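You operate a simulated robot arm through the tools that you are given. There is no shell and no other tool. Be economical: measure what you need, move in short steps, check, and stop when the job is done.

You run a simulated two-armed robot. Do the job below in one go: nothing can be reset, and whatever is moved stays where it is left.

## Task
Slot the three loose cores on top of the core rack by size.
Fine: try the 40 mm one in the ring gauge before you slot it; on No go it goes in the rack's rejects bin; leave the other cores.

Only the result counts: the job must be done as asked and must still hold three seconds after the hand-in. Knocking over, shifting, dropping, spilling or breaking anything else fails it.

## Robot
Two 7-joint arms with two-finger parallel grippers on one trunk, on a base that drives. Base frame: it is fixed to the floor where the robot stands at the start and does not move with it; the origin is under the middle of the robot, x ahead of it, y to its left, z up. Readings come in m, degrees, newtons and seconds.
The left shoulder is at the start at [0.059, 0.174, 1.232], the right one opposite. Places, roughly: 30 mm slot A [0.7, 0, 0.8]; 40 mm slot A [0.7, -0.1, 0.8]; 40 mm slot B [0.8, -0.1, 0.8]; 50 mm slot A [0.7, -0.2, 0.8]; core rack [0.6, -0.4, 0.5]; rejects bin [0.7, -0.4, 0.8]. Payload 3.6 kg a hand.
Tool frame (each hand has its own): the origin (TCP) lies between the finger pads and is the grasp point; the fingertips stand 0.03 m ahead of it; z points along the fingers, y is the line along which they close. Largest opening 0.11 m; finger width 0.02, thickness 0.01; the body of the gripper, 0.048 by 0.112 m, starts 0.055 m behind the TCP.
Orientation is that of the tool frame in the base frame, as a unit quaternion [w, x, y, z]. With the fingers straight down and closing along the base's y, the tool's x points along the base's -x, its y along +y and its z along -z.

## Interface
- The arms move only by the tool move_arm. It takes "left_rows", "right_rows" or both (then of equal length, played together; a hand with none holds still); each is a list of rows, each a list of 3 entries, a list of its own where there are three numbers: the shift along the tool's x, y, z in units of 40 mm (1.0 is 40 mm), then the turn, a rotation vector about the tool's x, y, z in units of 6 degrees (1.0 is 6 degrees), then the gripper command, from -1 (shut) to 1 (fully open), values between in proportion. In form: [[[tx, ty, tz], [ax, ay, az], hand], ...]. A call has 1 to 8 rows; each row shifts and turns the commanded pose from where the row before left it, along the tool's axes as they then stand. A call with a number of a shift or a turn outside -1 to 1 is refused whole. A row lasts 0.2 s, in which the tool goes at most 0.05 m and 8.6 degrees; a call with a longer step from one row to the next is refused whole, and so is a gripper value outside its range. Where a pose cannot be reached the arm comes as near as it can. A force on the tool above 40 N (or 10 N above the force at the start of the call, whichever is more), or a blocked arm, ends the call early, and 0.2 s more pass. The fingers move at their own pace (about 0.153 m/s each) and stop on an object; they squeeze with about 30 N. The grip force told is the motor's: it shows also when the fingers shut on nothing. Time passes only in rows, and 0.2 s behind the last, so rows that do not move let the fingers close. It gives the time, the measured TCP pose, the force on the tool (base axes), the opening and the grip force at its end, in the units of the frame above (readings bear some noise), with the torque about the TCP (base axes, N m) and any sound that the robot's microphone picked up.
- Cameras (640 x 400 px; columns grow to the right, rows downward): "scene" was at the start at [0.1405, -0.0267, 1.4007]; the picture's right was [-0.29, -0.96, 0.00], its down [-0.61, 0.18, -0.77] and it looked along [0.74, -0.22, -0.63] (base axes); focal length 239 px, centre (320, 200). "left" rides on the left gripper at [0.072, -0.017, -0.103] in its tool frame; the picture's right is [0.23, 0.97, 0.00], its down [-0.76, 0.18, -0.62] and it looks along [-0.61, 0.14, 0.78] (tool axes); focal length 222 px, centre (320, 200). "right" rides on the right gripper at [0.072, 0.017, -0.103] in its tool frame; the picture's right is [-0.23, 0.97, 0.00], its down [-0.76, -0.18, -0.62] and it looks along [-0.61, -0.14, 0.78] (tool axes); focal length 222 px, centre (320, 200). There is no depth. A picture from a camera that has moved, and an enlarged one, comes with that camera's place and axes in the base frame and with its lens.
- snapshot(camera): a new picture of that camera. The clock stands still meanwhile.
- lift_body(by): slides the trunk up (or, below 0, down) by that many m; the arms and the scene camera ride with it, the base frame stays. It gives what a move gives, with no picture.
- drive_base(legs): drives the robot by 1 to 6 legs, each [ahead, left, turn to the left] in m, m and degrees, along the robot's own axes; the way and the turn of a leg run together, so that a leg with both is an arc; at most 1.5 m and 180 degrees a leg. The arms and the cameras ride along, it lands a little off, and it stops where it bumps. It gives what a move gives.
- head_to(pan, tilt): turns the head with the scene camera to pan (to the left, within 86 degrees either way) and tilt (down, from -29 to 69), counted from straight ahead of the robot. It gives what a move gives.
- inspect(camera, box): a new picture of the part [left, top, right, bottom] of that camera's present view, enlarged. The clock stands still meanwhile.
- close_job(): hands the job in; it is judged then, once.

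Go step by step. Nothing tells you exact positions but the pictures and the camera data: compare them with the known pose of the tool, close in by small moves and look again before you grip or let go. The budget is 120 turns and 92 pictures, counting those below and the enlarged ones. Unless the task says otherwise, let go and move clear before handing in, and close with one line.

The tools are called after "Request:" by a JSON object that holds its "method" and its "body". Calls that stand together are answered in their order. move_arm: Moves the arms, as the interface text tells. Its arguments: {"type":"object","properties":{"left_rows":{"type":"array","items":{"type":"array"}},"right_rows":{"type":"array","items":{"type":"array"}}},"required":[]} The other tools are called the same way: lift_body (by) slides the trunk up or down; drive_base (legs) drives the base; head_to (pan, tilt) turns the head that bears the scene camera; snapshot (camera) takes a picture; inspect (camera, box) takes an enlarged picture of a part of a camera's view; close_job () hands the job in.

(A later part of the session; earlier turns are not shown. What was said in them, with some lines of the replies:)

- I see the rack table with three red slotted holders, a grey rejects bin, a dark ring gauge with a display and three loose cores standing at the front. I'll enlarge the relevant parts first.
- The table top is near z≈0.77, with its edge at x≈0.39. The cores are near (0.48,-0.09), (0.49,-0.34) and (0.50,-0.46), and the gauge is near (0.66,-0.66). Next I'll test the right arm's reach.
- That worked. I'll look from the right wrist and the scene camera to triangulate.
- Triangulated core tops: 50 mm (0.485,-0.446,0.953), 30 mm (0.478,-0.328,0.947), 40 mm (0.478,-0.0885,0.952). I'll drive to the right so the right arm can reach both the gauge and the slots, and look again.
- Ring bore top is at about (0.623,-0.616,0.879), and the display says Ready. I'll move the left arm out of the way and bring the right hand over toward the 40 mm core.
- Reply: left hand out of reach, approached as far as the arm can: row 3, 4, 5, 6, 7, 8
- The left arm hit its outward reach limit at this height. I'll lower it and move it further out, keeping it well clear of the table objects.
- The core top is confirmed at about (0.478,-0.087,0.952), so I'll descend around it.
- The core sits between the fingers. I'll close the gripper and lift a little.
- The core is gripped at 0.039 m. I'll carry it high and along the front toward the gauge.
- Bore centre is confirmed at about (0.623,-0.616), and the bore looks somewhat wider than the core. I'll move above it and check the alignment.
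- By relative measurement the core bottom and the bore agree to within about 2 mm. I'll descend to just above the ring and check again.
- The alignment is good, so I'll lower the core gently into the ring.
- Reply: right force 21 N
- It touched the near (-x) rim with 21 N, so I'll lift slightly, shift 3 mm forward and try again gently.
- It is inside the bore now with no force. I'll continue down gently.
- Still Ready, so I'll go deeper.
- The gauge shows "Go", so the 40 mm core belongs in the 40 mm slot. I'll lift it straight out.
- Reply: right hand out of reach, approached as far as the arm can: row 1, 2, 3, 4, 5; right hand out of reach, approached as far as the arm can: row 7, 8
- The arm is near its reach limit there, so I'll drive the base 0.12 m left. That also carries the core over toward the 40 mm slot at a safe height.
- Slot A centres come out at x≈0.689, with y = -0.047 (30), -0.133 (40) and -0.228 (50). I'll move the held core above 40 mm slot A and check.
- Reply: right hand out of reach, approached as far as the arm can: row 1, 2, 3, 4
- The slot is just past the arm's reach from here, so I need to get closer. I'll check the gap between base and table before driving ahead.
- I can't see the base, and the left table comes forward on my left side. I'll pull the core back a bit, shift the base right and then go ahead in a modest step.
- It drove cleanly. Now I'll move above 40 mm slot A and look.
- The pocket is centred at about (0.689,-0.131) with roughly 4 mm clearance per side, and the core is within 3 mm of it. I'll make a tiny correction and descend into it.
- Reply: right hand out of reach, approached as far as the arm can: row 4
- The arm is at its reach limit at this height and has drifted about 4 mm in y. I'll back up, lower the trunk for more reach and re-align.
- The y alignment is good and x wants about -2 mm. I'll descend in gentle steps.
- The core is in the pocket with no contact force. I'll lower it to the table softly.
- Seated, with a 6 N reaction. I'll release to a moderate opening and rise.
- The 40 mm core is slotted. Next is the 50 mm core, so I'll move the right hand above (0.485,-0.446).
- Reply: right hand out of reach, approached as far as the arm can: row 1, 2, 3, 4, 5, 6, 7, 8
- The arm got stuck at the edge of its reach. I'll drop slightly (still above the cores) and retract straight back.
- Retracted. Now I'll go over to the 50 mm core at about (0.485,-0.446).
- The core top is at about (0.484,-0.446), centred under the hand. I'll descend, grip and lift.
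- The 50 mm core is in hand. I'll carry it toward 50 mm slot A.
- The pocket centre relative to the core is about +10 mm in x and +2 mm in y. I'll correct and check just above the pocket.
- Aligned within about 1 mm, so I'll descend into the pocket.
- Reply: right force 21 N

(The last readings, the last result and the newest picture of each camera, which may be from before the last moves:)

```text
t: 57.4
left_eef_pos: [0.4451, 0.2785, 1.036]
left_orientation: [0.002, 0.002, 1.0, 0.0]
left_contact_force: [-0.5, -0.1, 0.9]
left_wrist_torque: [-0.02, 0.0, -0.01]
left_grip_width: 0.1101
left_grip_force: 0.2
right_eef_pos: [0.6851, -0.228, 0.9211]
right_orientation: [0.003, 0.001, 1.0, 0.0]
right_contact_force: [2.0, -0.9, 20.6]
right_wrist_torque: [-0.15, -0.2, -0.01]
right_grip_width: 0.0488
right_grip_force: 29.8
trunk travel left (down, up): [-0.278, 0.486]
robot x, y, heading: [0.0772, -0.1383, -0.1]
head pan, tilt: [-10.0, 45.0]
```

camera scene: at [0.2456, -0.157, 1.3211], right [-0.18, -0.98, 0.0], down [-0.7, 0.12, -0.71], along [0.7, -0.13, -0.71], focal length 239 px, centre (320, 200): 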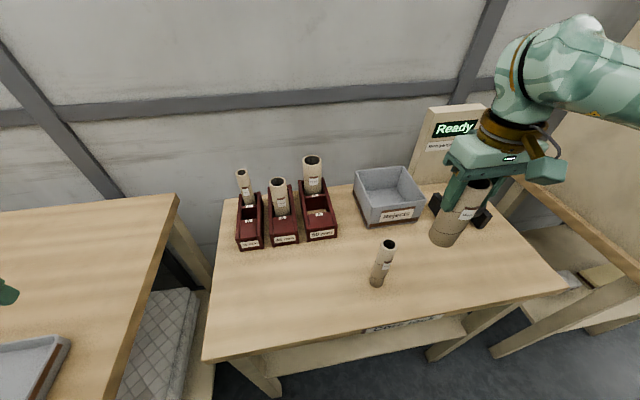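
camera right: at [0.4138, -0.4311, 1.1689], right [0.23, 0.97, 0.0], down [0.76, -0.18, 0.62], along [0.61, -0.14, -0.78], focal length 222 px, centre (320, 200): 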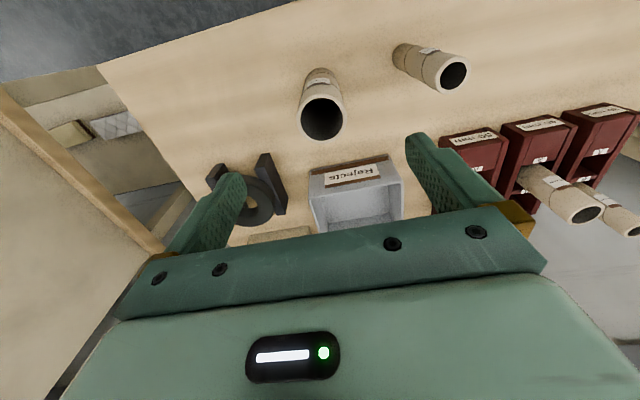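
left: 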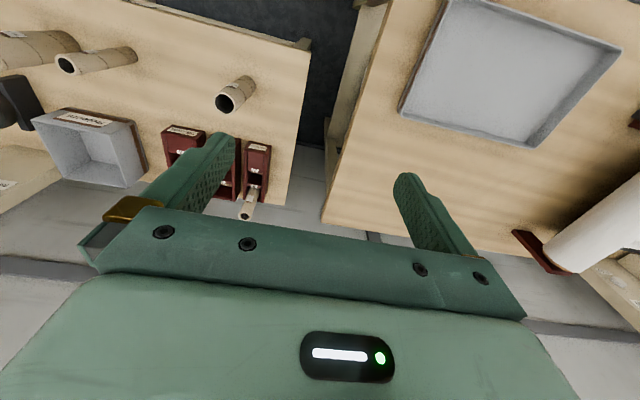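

Seated at 20 N. I'll relieve the load, release, rise and retract.

Request:
{"method": "move_arm", "body": {"right_rows": [[[0, 0, -0.05], [0, 0, 0], -1], [[0, 0, 0], [0, 0, 0], 0.35], [[0, 0, 0], [0, 0, 0], 0.35], [[0, 0, -0.4], [0, 0, 0], 0.35], [[0, 0, -0.8], [0, 0, 0], 0.35], [[0, 0, -1], [0, 0, 0], 0.35], [[0, 0, -0.8], [0, 0, 0], 0.35]]}}

Request:
{"method": "move_arm", "body": {"right_rows": [[[0.4, 0, 0], [0, 0, 0], 0.35], [[0.9, 0, 0], [0, 0, 0], 0.35], [[0.9, 0, 0], [0, 0, 0], 0.35], [[0.9, -0.5, 0], [0, 0, 0], 0.6], [[0.9, -0.6, 0], [0, 0, 0], 0.6], [[0.9, -0.7, 0], [0, 0, 0], 0.6], [[0.2, -0.7, 0], [0, 0, 0], 0.6]]}}

Request:
{"method": "snapshot", "body": {"camera": "right"}}

Request:
{"method": "snapshot", "body": {"camera": "scene"}}

```text
t: 59.0
left_eef_pos: [0.446, 0.2778, 1.0358]
left_orientation: [0.0, 0.001, 1.0, 0.0]
left_contact_force: [-0.2, 0.0, 0.2]
left_wrist_torque: [-0.04, -0.01, 0.02]
left_grip_width: 0.1101
left_grip_force: 0.0
right_eef_pos: [0.6861, -0.2269, 1.0423]
right_orientation: [0.0, 0.002, 1.0, 0.0]
right_contact_force: [-0.3, 0.8, 0.1]
right_wrist_torque: [0.02, 0.03, -0.05]
right_grip_width: 0.0744
right_grip_force: 0.0
trunk travel left (down, up): [-0.278, 0.486]
robot x, y, heading: [0.0765, -0.1373, 0.0]
head pan, tilt: [-10.0, 45.0]
```

```text
t: 60.6
left_eef_pos: [0.4462, 0.2772, 1.0361]
left_orientation: [0.0, 0.002, 1.0, 0.0]
left_contact_force: [0.3, -0.2, 0.0]
left_wrist_torque: [0.0, 0.0, -0.04]
left_grip_width: 0.1101
left_grip_force: 0.2
right_eef_pos: [0.4804, -0.3263, 1.0408]
right_orientation: [0.0, 0.002, 1.0, 0.001]
right_contact_force: [0.1, -0.3, -0.3]
right_wrist_torque: [-0.02, 0.02, 0.0]
right_grip_width: 0.088
right_grip_force: 0.1
trunk travel left (down, up): [-0.278, 0.486]
robot x, y, heading: [0.0772, -0.139, -0.5]
head pan, tilt: [-10.0, 45.0]
```

```text
31 pictures are left
camera right: at [0.4077, -0.3104, 1.1445], right [0.23, 0.97, 0.0], down [0.76, -0.18, 0.62], along [0.61, -0.14, -0.78], focal length 222 px, centre (320, 200)
```

right: 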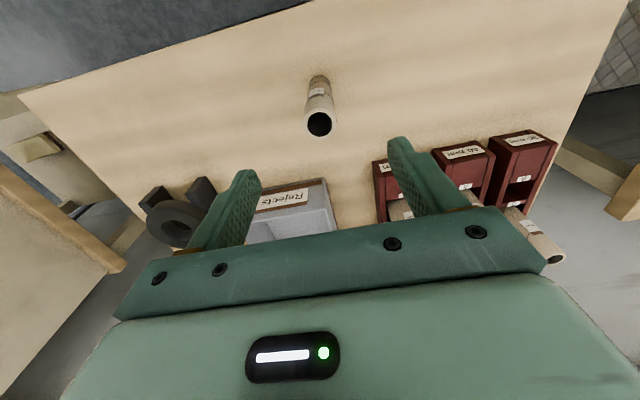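

```text
30 pictures are left
camera scene: at [0.2457, -0.1578, 1.321], right [-0.18, -0.98, 0.0], down [-0.7, 0.13, -0.71], along [0.7, -0.12, -0.71], focal length 239 px, centre (320, 200)
```

scene: 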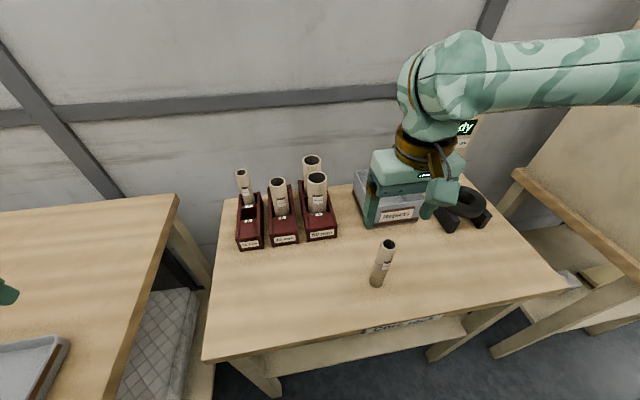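

The 50 mm core is slotted. The 30 mm core is at about (0.477,-0.3275), nearly under the hand, so I'll descend and grip it.

Request:
{"method": "move_arm", "body": {"right_rows": [[[0.08, -0.03, 0.62], [0, 0, 0], 0.6], [[0, 0, 0.62], [0, 0, 0], 0.6], [[0, 0, 0.62], [0, 0, 0], 0.6], [[0, 0, 0.62], [0, 0, 0], 0.6], [[0, 0, 0.62], [0, 0, 0], 0.6]]}}

Request:
{"method": "move_arm", "body": {"right_rows": [[[0, 0, 0], [0, 0, 0], -1], [[0, 0, 0], [0, 0, 0], -1], [[0, 0, 0], [0, 0, 0], -1]]}}

Request:
{"method": "move_arm", "body": {"right_rows": [[[0, 0, -0.8], [0, 0, 0], -1], [[0, 0, -0.8], [0, 0, 0], -1], [[0, 0, -0.8], [0, 0, 0], -1], [[0, 0, -0.8], [0, 0, 0], -1], [[0, 0, -0.4], [0, 0, 0], -1]]}}

Request:
{"method": "snapshot", "body": {"camera": "right"}}

```text
t: 61.8
left_eef_pos: [0.4473, 0.2783, 1.0346]
left_orientation: [0.0, 0.002, 1.0, 0.0]
left_contact_force: [0.5, 0.8, -0.4]
left_wrist_torque: [-0.01, 0.02, 0.0]
left_grip_width: 0.1099
left_grip_force: 0.0
right_eef_pos: [0.4781, -0.3292, 0.9147]
right_orientation: [-0.001, 0.002, 1.0, 0.0]
right_contact_force: [0.3, -0.3, -0.3]
right_wrist_torque: [-0.02, -0.03, 0.02]
right_grip_width: 0.088
right_grip_force: 0.1
trunk travel left (down, up): [-0.278, 0.486]
robot x, y, heading: [0.0787, -0.1392, -0.3]
head pan, tilt: [-10.0, 45.0]
```

```text
t: 62.6
left_eef_pos: [0.4463, 0.2767, 1.0369]
left_orientation: [0.001, 0.002, 1.0, 0.0]
left_contact_force: [0.0, 1.7, 0.4]
left_wrist_torque: [-0.04, 0.02, -0.04]
left_grip_width: 0.1101
left_grip_force: 0.0
right_eef_pos: [0.4782, -0.3287, 0.9167]
right_orientation: [0.0, 0.002, 1.0, 0.0]
right_contact_force: [0.2, -0.7, -0.2]
right_wrist_torque: [0.01, -0.02, 0.0]
right_grip_width: 0.0287
right_grip_force: 30.6
trunk travel left (down, up): [-0.278, 0.486]
robot x, y, heading: [0.0845, -0.1396, -0.2]
head pan, tilt: [-10.0, 45.0]
```

```text
t: 63.8
left_eef_pos: [0.4456, 0.2781, 1.0355]
left_orientation: [0.0, 0.002, 1.0, 0.0]
left_contact_force: [-0.6, -0.2, 1.3]
left_wrist_torque: [0.02, -0.03, 0.04]
left_grip_width: 0.11
left_grip_force: 0.0
right_eef_pos: [0.4777, -0.3282, 1.0612]
right_orientation: [0.001, 0.001, 1.0, -0.001]
right_contact_force: [0.0, -0.6, 0.3]
right_wrist_torque: [0.0, -0.02, -0.01]
right_grip_width: 0.0287
right_grip_force: 30.0
trunk travel left (down, up): [-0.278, 0.486]
robot x, y, heading: [0.0798, -0.1411, -0.3]
head pan, tilt: [-10.0, 45.0]
```

```text
29 pictures are left
camera right: at [0.4055, -0.3109, 1.1655], right [0.23, 0.97, 0.0], down [0.76, -0.18, 0.62], along [0.61, -0.14, -0.78], focal length 222 px, centre (320, 200)
```

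right: 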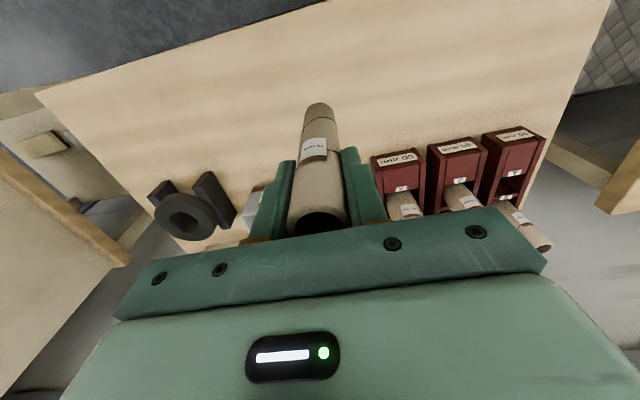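

The 30 mm core is gripped. The slot is near the arm's limit from here, so I'll nudge the base 3 cm ahead and 3 cm left, and lower the trunk a bit.

Request:
{"method": "drive_base", "body": {"legs": [[0.03, 0.03, 0]]}}

Request:
{"method": "lift_body", "body": {"by": -0.03}}

Request:
{"method": "move_arm", "body": {"right_rows": [[[-0.5, 0.8, -0.2], [0, 0, 0], -1], [[-0.5, 0.8, 0], [0, 0, 0], -1], [[-0.5, 0.8, 0], [0, 0, 0], -1], [[-0.3, 0.9, 0], [0, 0, 0], -1], [[0, 0.95, 0], [0, 0, 0], -1], [[0, 0.95, 0], [0, 0, 0], -1], [[0, 0.95, 0], [0, 0, 0], -1]]}}

```text
t: 64.7
left_eef_pos: [0.4777, 0.3094, 1.0346]
left_orientation: [-0.001, 0.001, 1.0, -0.001]
left_contact_force: [0.5, -0.5, 0.2]
left_wrist_torque: [-0.05, 0.02, -0.02]
left_grip_width: 0.1097
left_grip_force: 0.1
right_eef_pos: [0.5101, -0.2962, 1.0604]
right_orientation: [-0.001, 0.001, 1.0, -0.001]
right_contact_force: [0.9, 0.5, -1.4]
right_wrist_torque: [-0.04, 0.01, 0.01]
right_grip_width: 0.0286
right_grip_force: 29.6
trunk travel left (down, up): [-0.278, 0.486]
robot x, y, heading: [0.109, -0.1105, -0.4]
head pan, tilt: [-10.0, 45.0]
```

```text
t: 65.4
left_eef_pos: [0.476, 0.3076, 1.0058]
left_orientation: [0.0, 0.002, 1.0, -0.001]
left_contact_force: [-0.2, 0.0, 0.4]
left_wrist_torque: [0.03, -0.01, -0.03]
left_grip_width: 0.1099
left_grip_force: 0.1
right_eef_pos: [0.5084, -0.2976, 1.0314]
right_orientation: [0.001, 0.001, 1.0, 0.0]
right_contact_force: [0.7, -0.2, -0.7]
right_wrist_torque: [0.01, -0.04, -0.01]
right_grip_width: 0.0286
right_grip_force: 30.6
trunk travel left (down, up): [-0.248, 0.516]
robot x, y, heading: [0.1133, -0.1114, -0.4]
head pan, tilt: [-10.0, 45.0]
```

```text
t: 67.0
left_eef_pos: [0.4763, 0.3089, 1.0054]
left_orientation: [0.0, 0.002, 1.0, -0.001]
left_contact_force: [0.0, 0.0, 0.7]
left_wrist_torque: [-0.01, 0.02, 0.0]
left_grip_width: 0.1099
left_grip_force: 0.0
right_eef_pos: [0.5794, -0.0495, 1.0379]
right_orientation: [0.0, 0.002, 1.0, -0.001]
right_contact_force: [0.9, -0.3, 0.2]
right_wrist_torque: [-0.04, -0.01, 0.01]
right_grip_width: 0.0288
right_grip_force: 29.8
trunk travel left (down, up): [-0.248, 0.516]
robot x, y, heading: [0.1114, -0.1078, 0.3]
head pan, tilt: [-10.0, 45.0]
```

Now I'll go forward over 30 mm slot A and look.

Request:
{"method": "move_arm", "body": {"right_rows": [[[-0.6, 0.02, 0], [0, 0, 0], -1], [[-0.7, 0.02, 0.1], [0, 0, 0], -1], [[-0.7, 0.02, 0.2], [0, 0, 0], -1], [[-0.65, 0.02, 0.2], [0, 0, 0], -1], [[0, 0, 0], [0, 0, 0], -1]]}}

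Request:
{"method": "inspect", "body": {"camera": "right", "box": [240, 20, 400, 140]}}

```text
t: 68.2
left_eef_pos: [0.4767, 0.307, 1.0051]
left_orientation: [0.0, 0.002, 1.0, 0.0]
left_contact_force: [-0.4, -0.1, -0.6]
left_wrist_torque: [-0.01, 0.0, 0.0]
left_grip_width: 0.1097
left_grip_force: 0.1
right_eef_pos: [0.6874, -0.05, 1.0193]
right_orientation: [0.001, 0.002, 1.0, 0.0]
right_contact_force: [0.8, -0.3, -1.3]
right_wrist_torque: [-0.01, -0.05, 0.01]
right_grip_width: 0.0288
right_grip_force: 30.1
trunk travel left (down, up): [-0.248, 0.516]
robot x, y, heading: [0.1084, -0.1142, -0.4]
head pan, tilt: [-10.0, 45.0]
```

```text
3.33 times, centred on (320, 80) of right
camera zoom: at [0.6151, -0.0322, 1.1232], right [0.23, 0.97, 0.0], down [0.76, -0.18, 0.62], along [0.61, -0.14, -0.78], focal length 740 px, centre (320, 600)
```

zoom: 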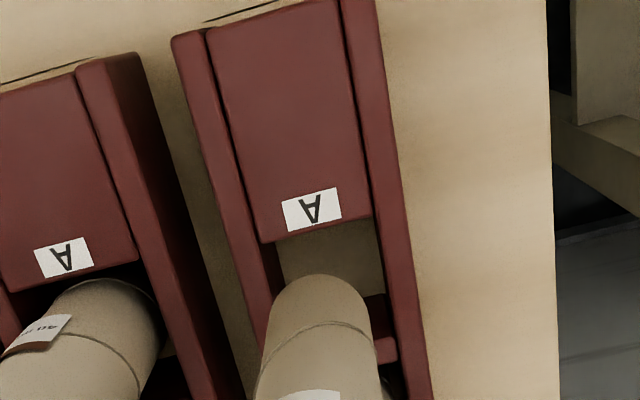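

The pocket centre relative to the core is about +4 mm in x and +3 mm in y. I'll correct, come down to just above it and check.

Request:
{"method": "move_arm", "body": {"right_rows": [[[-0.08, 0.08, 0.2], [0, 0, 0], -1], [[0, 0, 0.35], [0, 0, 0], -1], [[0, 0, 0.35], [0, 0, 0], -1], [[0, 0, 0], [0, 0, 0], -1]]}}

Request:
{"method": "inspect", "body": {"camera": "right", "box": [240, 20, 400, 140]}}

```text
t: 69.2
left_eef_pos: [0.4758, 0.3083, 1.0057]
left_orientation: [-0.001, 0.002, 1.0, 0.0]
left_contact_force: [0.1, 0.8, 0.1]
left_wrist_torque: [0.0, 0.0, -0.01]
left_grip_width: 0.1098
left_grip_force: 0.0
right_eef_pos: [0.6898, -0.0457, 0.9833]
right_orientation: [0.0, 0.002, 1.0, 0.0]
right_contact_force: [0.5, 0.0, -0.3]
right_wrist_torque: [0.01, -0.01, -0.01]
right_grip_width: 0.0286
right_grip_force: 30.0
trunk travel left (down, up): [-0.248, 0.516]
robot x, y, heading: [0.1126, -0.1096, 0.0]
head pan, tilt: [-10.0, 45.0]
```

```text
3.33 times, centred on (320, 80) of right
camera zoom: at [0.618, -0.0289, 1.0869], right [0.23, 0.97, 0.0], down [0.76, -0.18, 0.62], along [0.61, -0.14, -0.78], focal length 740 px, centre (320, 600)
```

zoom: 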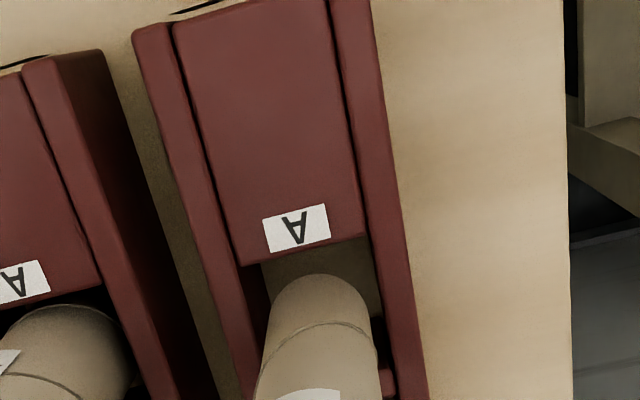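

Aligned within 2 mm, so I'll descend into the pocket.

Request:
{"method": "move_arm", "body": {"right_rows": [[[-0.02, 0, 0.3], [0, 0, 0], -1], [[0, 0, 0.3], [0, 0, 0], -1], [[0, 0, 0.3], [0, 0, 0], -1], [[0, 0, 0.3], [0, 0, 0], -1], [[0, 0, 0.25], [0, 0, 0], -1], [[0, 0, 0.05], [0, 0, 0], -1]]}}

Request:
{"method": "move_arm", "body": {"right_rows": [[[0, 0, 0.05], [0, 0, 0], -1], [[0, 0, 0.05], [0, 0, 0], -1], [[0, 0, 0], [0, 0, 0], -1]]}}

```text
t: 70.6
left_eef_pos: [0.4763, 0.3074, 1.0048]
left_orientation: [0.0, 0.002, 1.0, -0.001]
left_contact_force: [1.0, 0.2, 0.1]
left_wrist_torque: [0.0, -0.01, 0.01]
left_grip_width: 0.11
left_grip_force: 0.1
right_eef_pos: [0.6915, -0.0462, 0.9229]
right_orientation: [0.0, 0.001, 1.0, 0.0]
right_contact_force: [-0.4, -0.5, -0.6]
right_wrist_torque: [0.0, 0.01, 0.03]
right_grip_width: 0.0287
right_grip_force: 29.9
trunk travel left (down, up): [-0.248, 0.516]
robot x, y, heading: [0.1107, -0.1133, -0.3]
head pan, tilt: [-10.0, 45.0]
```

```text
t: 71.4
left_eef_pos: [0.4759, 0.3087, 1.0051]
left_orientation: [0.0, 0.002, 1.0, 0.0]
left_contact_force: [0.2, 0.3, -0.3]
left_wrist_torque: [0.02, 0.01, 0.04]
left_grip_width: 0.11
left_grip_force: 0.1
right_eef_pos: [0.691, -0.046, 0.9198]
right_orientation: [0.0, 0.001, 1.0, 0.0]
right_contact_force: [-0.1, -0.8, 2.7]
right_wrist_torque: [-0.14, 0.03, 0.0]
right_grip_width: 0.0286
right_grip_force: 30.2
trunk travel left (down, up): [-0.248, 0.516]
robot x, y, heading: [0.1104, -0.106, -0.1]
head pan, tilt: [-10.0, 45.0]
```

Request:
{"method": "move_arm", "body": {"right_rows": [[[0, 0, 0.05], [0, 0, 0], -1], [[0, 0, 0], [0, 0, 0], -1]]}}

```text
t: 72.0
left_eef_pos: [0.4755, 0.3085, 1.0072]
left_orientation: [0.001, 0.002, 1.0, 0.0]
left_contact_force: [-0.4, -1.0, 0.2]
left_wrist_torque: [-0.02, -0.03, -0.02]
left_grip_width: 0.1098
left_grip_force: 0.1
right_eef_pos: [0.6915, -0.0465, 0.9197]
right_orientation: [0.002, 0.003, 1.0, -0.001]
right_contact_force: [3.1, 0.4, 18.0]
right_wrist_torque: [-0.32, -0.16, -0.05]
right_grip_width: 0.0287
right_grip_force: 29.9
trunk travel left (down, up): [-0.248, 0.516]
robot x, y, heading: [0.1147, -0.1134, -0.4]
head pan, tilt: [-10.0, 45.0]
```

Seated on the table. I'll release with a modest opening, rise and retract clear.

Request:
{"method": "move_arm", "body": {"right_rows": [[[0, 0, -0.05], [0, 0, 0], -1], [[0, 0, 0], [0, 0, 0], 0.0], [[0, 0, 0], [0, 0, 0], 0.0], [[0, 0, -0.4], [0, 0, 0], 0.0], [[0, 0, -0.8], [0, 0, 0], 0.0], [[0, 0, -0.9], [0, 0, 0], 0.0], [[0, 0, -0.4], [0, 0, 0], 0.0]]}}

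Request:
{"method": "move_arm", "body": {"right_rows": [[[0.4, 0, 0], [0, 0, 0], 0], [[0.8, 0, 0], [0, 0, 0], 0], [[0.9, 0, 0], [0, 0, 0], 0], [[0.9, 0, 0], [0, 0, 0], 0], [[0.9, -0.3, 0], [0, 0, 0], 0], [[0.9, -0.5, 0], [0, 0, 0], 0], [[0.5, -0.9, 0], [0, 0, 0], 0], [[0, -1, 0], [0, 0, 0], 0]]}}

Request:
{"method": "move_arm", "body": {"right_rows": [[[0, -1, 0], [0, 0, 0], 0], [[0, -1, 0], [0, 0, 0], 0], [[0, -1, 0], [0, 0, 0], 0], [[0, -1, 0], [0, 0, 0], 0]]}}

Request:
{"method": "snapshot", "body": {"camera": "scene"}}

Request:
{"method": "inspect", "body": {"camera": "scene", "box": [200, 130, 360, 250]}}

```text
t: 73.6
left_eef_pos: [0.4764, 0.3082, 1.0064]
left_orientation: [0.0, 0.001, 1.0, 0.001]
left_contact_force: [-0.2, 0.1, 0.8]
left_wrist_torque: [0.01, 0.0, -0.03]
left_grip_width: 0.1102
left_grip_force: 0.0
right_eef_pos: [0.6912, -0.0441, 1.0187]
right_orientation: [0.0, 0.001, 1.0, 0.0]
right_contact_force: [0.5, 0.0, -0.8]
right_wrist_torque: [0.02, 0.0, 0.01]
right_grip_width: 0.0547
right_grip_force: 0.0
trunk travel left (down, up): [-0.248, 0.516]
robot x, y, heading: [0.1121, -0.111, -0.1]
head pan, tilt: [-10.0, 45.0]
```

```text
t: 75.4
left_eef_pos: [0.4763, 0.3064, 1.0069]
left_orientation: [-0.001, 0.003, 1.0, 0.0]
left_contact_force: [-0.4, -0.3, 0.4]
left_wrist_torque: [0.0, 0.02, -0.01]
left_grip_width: 0.1099
left_grip_force: 0.0
right_eef_pos: [0.4792, -0.155, 1.0195]
right_orientation: [0.0, 0.001, 1.0, 0.001]
right_contact_force: [0.5, -0.4, -0.8]
right_wrist_torque: [0.0, -0.01, 0.01]
right_grip_width: 0.055
right_grip_force: 0.1
trunk travel left (down, up): [-0.248, 0.516]
robot x, y, heading: [0.1081, -0.1073, -0.0]
head pan, tilt: [-10.0, 45.0]
```

```text
t: 76.4
left_eef_pos: [0.4763, 0.3065, 1.0069]
left_orientation: [-0.001, 0.002, 1.0, 0.0]
left_contact_force: [-0.3, 0.5, 0.6]
left_wrist_torque: [0.02, 0.05, 0.01]
left_grip_width: 0.11
left_grip_force: 0.1
right_eef_pos: [0.481, -0.3146, 1.0183]
right_orientation: [0.0, 0.001, 1.0, 0.0]
right_contact_force: [-0.3, 0.6, 0.0]
right_wrist_torque: [0.02, 0.01, -0.01]
right_grip_width: 0.0549
right_grip_force: 0.0
trunk travel left (down, up): [-0.248, 0.516]
robot x, y, heading: [0.1111, -0.1096, -0.3]
head pan, tilt: [-10.0, 45.0]
```

```text
26 pictures are left
camera scene: at [0.2899, -0.1281, 1.2902], right [-0.18, -0.98, 0.0], down [-0.7, 0.13, -0.71], along [0.7, -0.12, -0.71], focal length 239 px, centre (320, 200)
```

scene: 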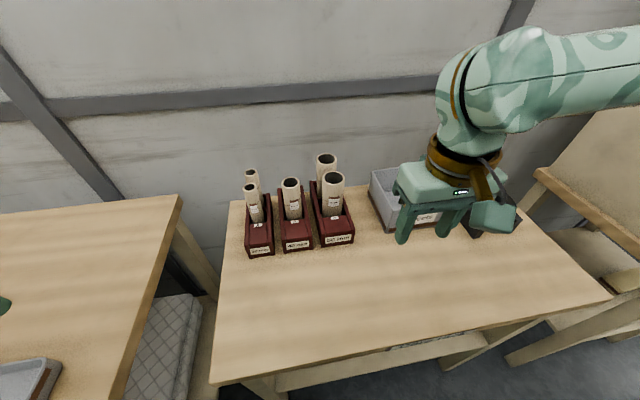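

```text
3.33 times, centred on (280, 190) of scene
camera zoom: at [0.2899, -0.1281, 1.2902], right [-0.18, -0.98, 0.0], down [-0.7, 0.13, -0.71], along [0.7, -0.12, -0.71], focal length 798 px, centre (453, 233)
```

zoom: 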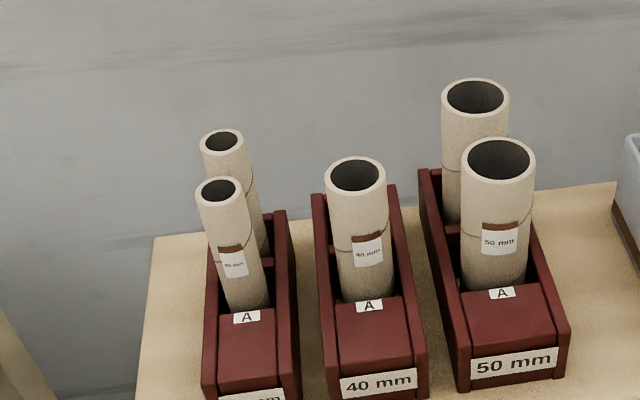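

All three cores stand in their A slots, the bin and the gauge look undisturbed, and both hands are clear. I'm handing in now.

Request:
{"method": "close_job", "body": {}}

```text
The job is handed in.
```

The 30 mm, 40 mm and 50 mm cores each stand in slot A of their own size on the core rack. The 40 mm core read "Go" in the ring gauge before I slotted it, and the job is handed in.
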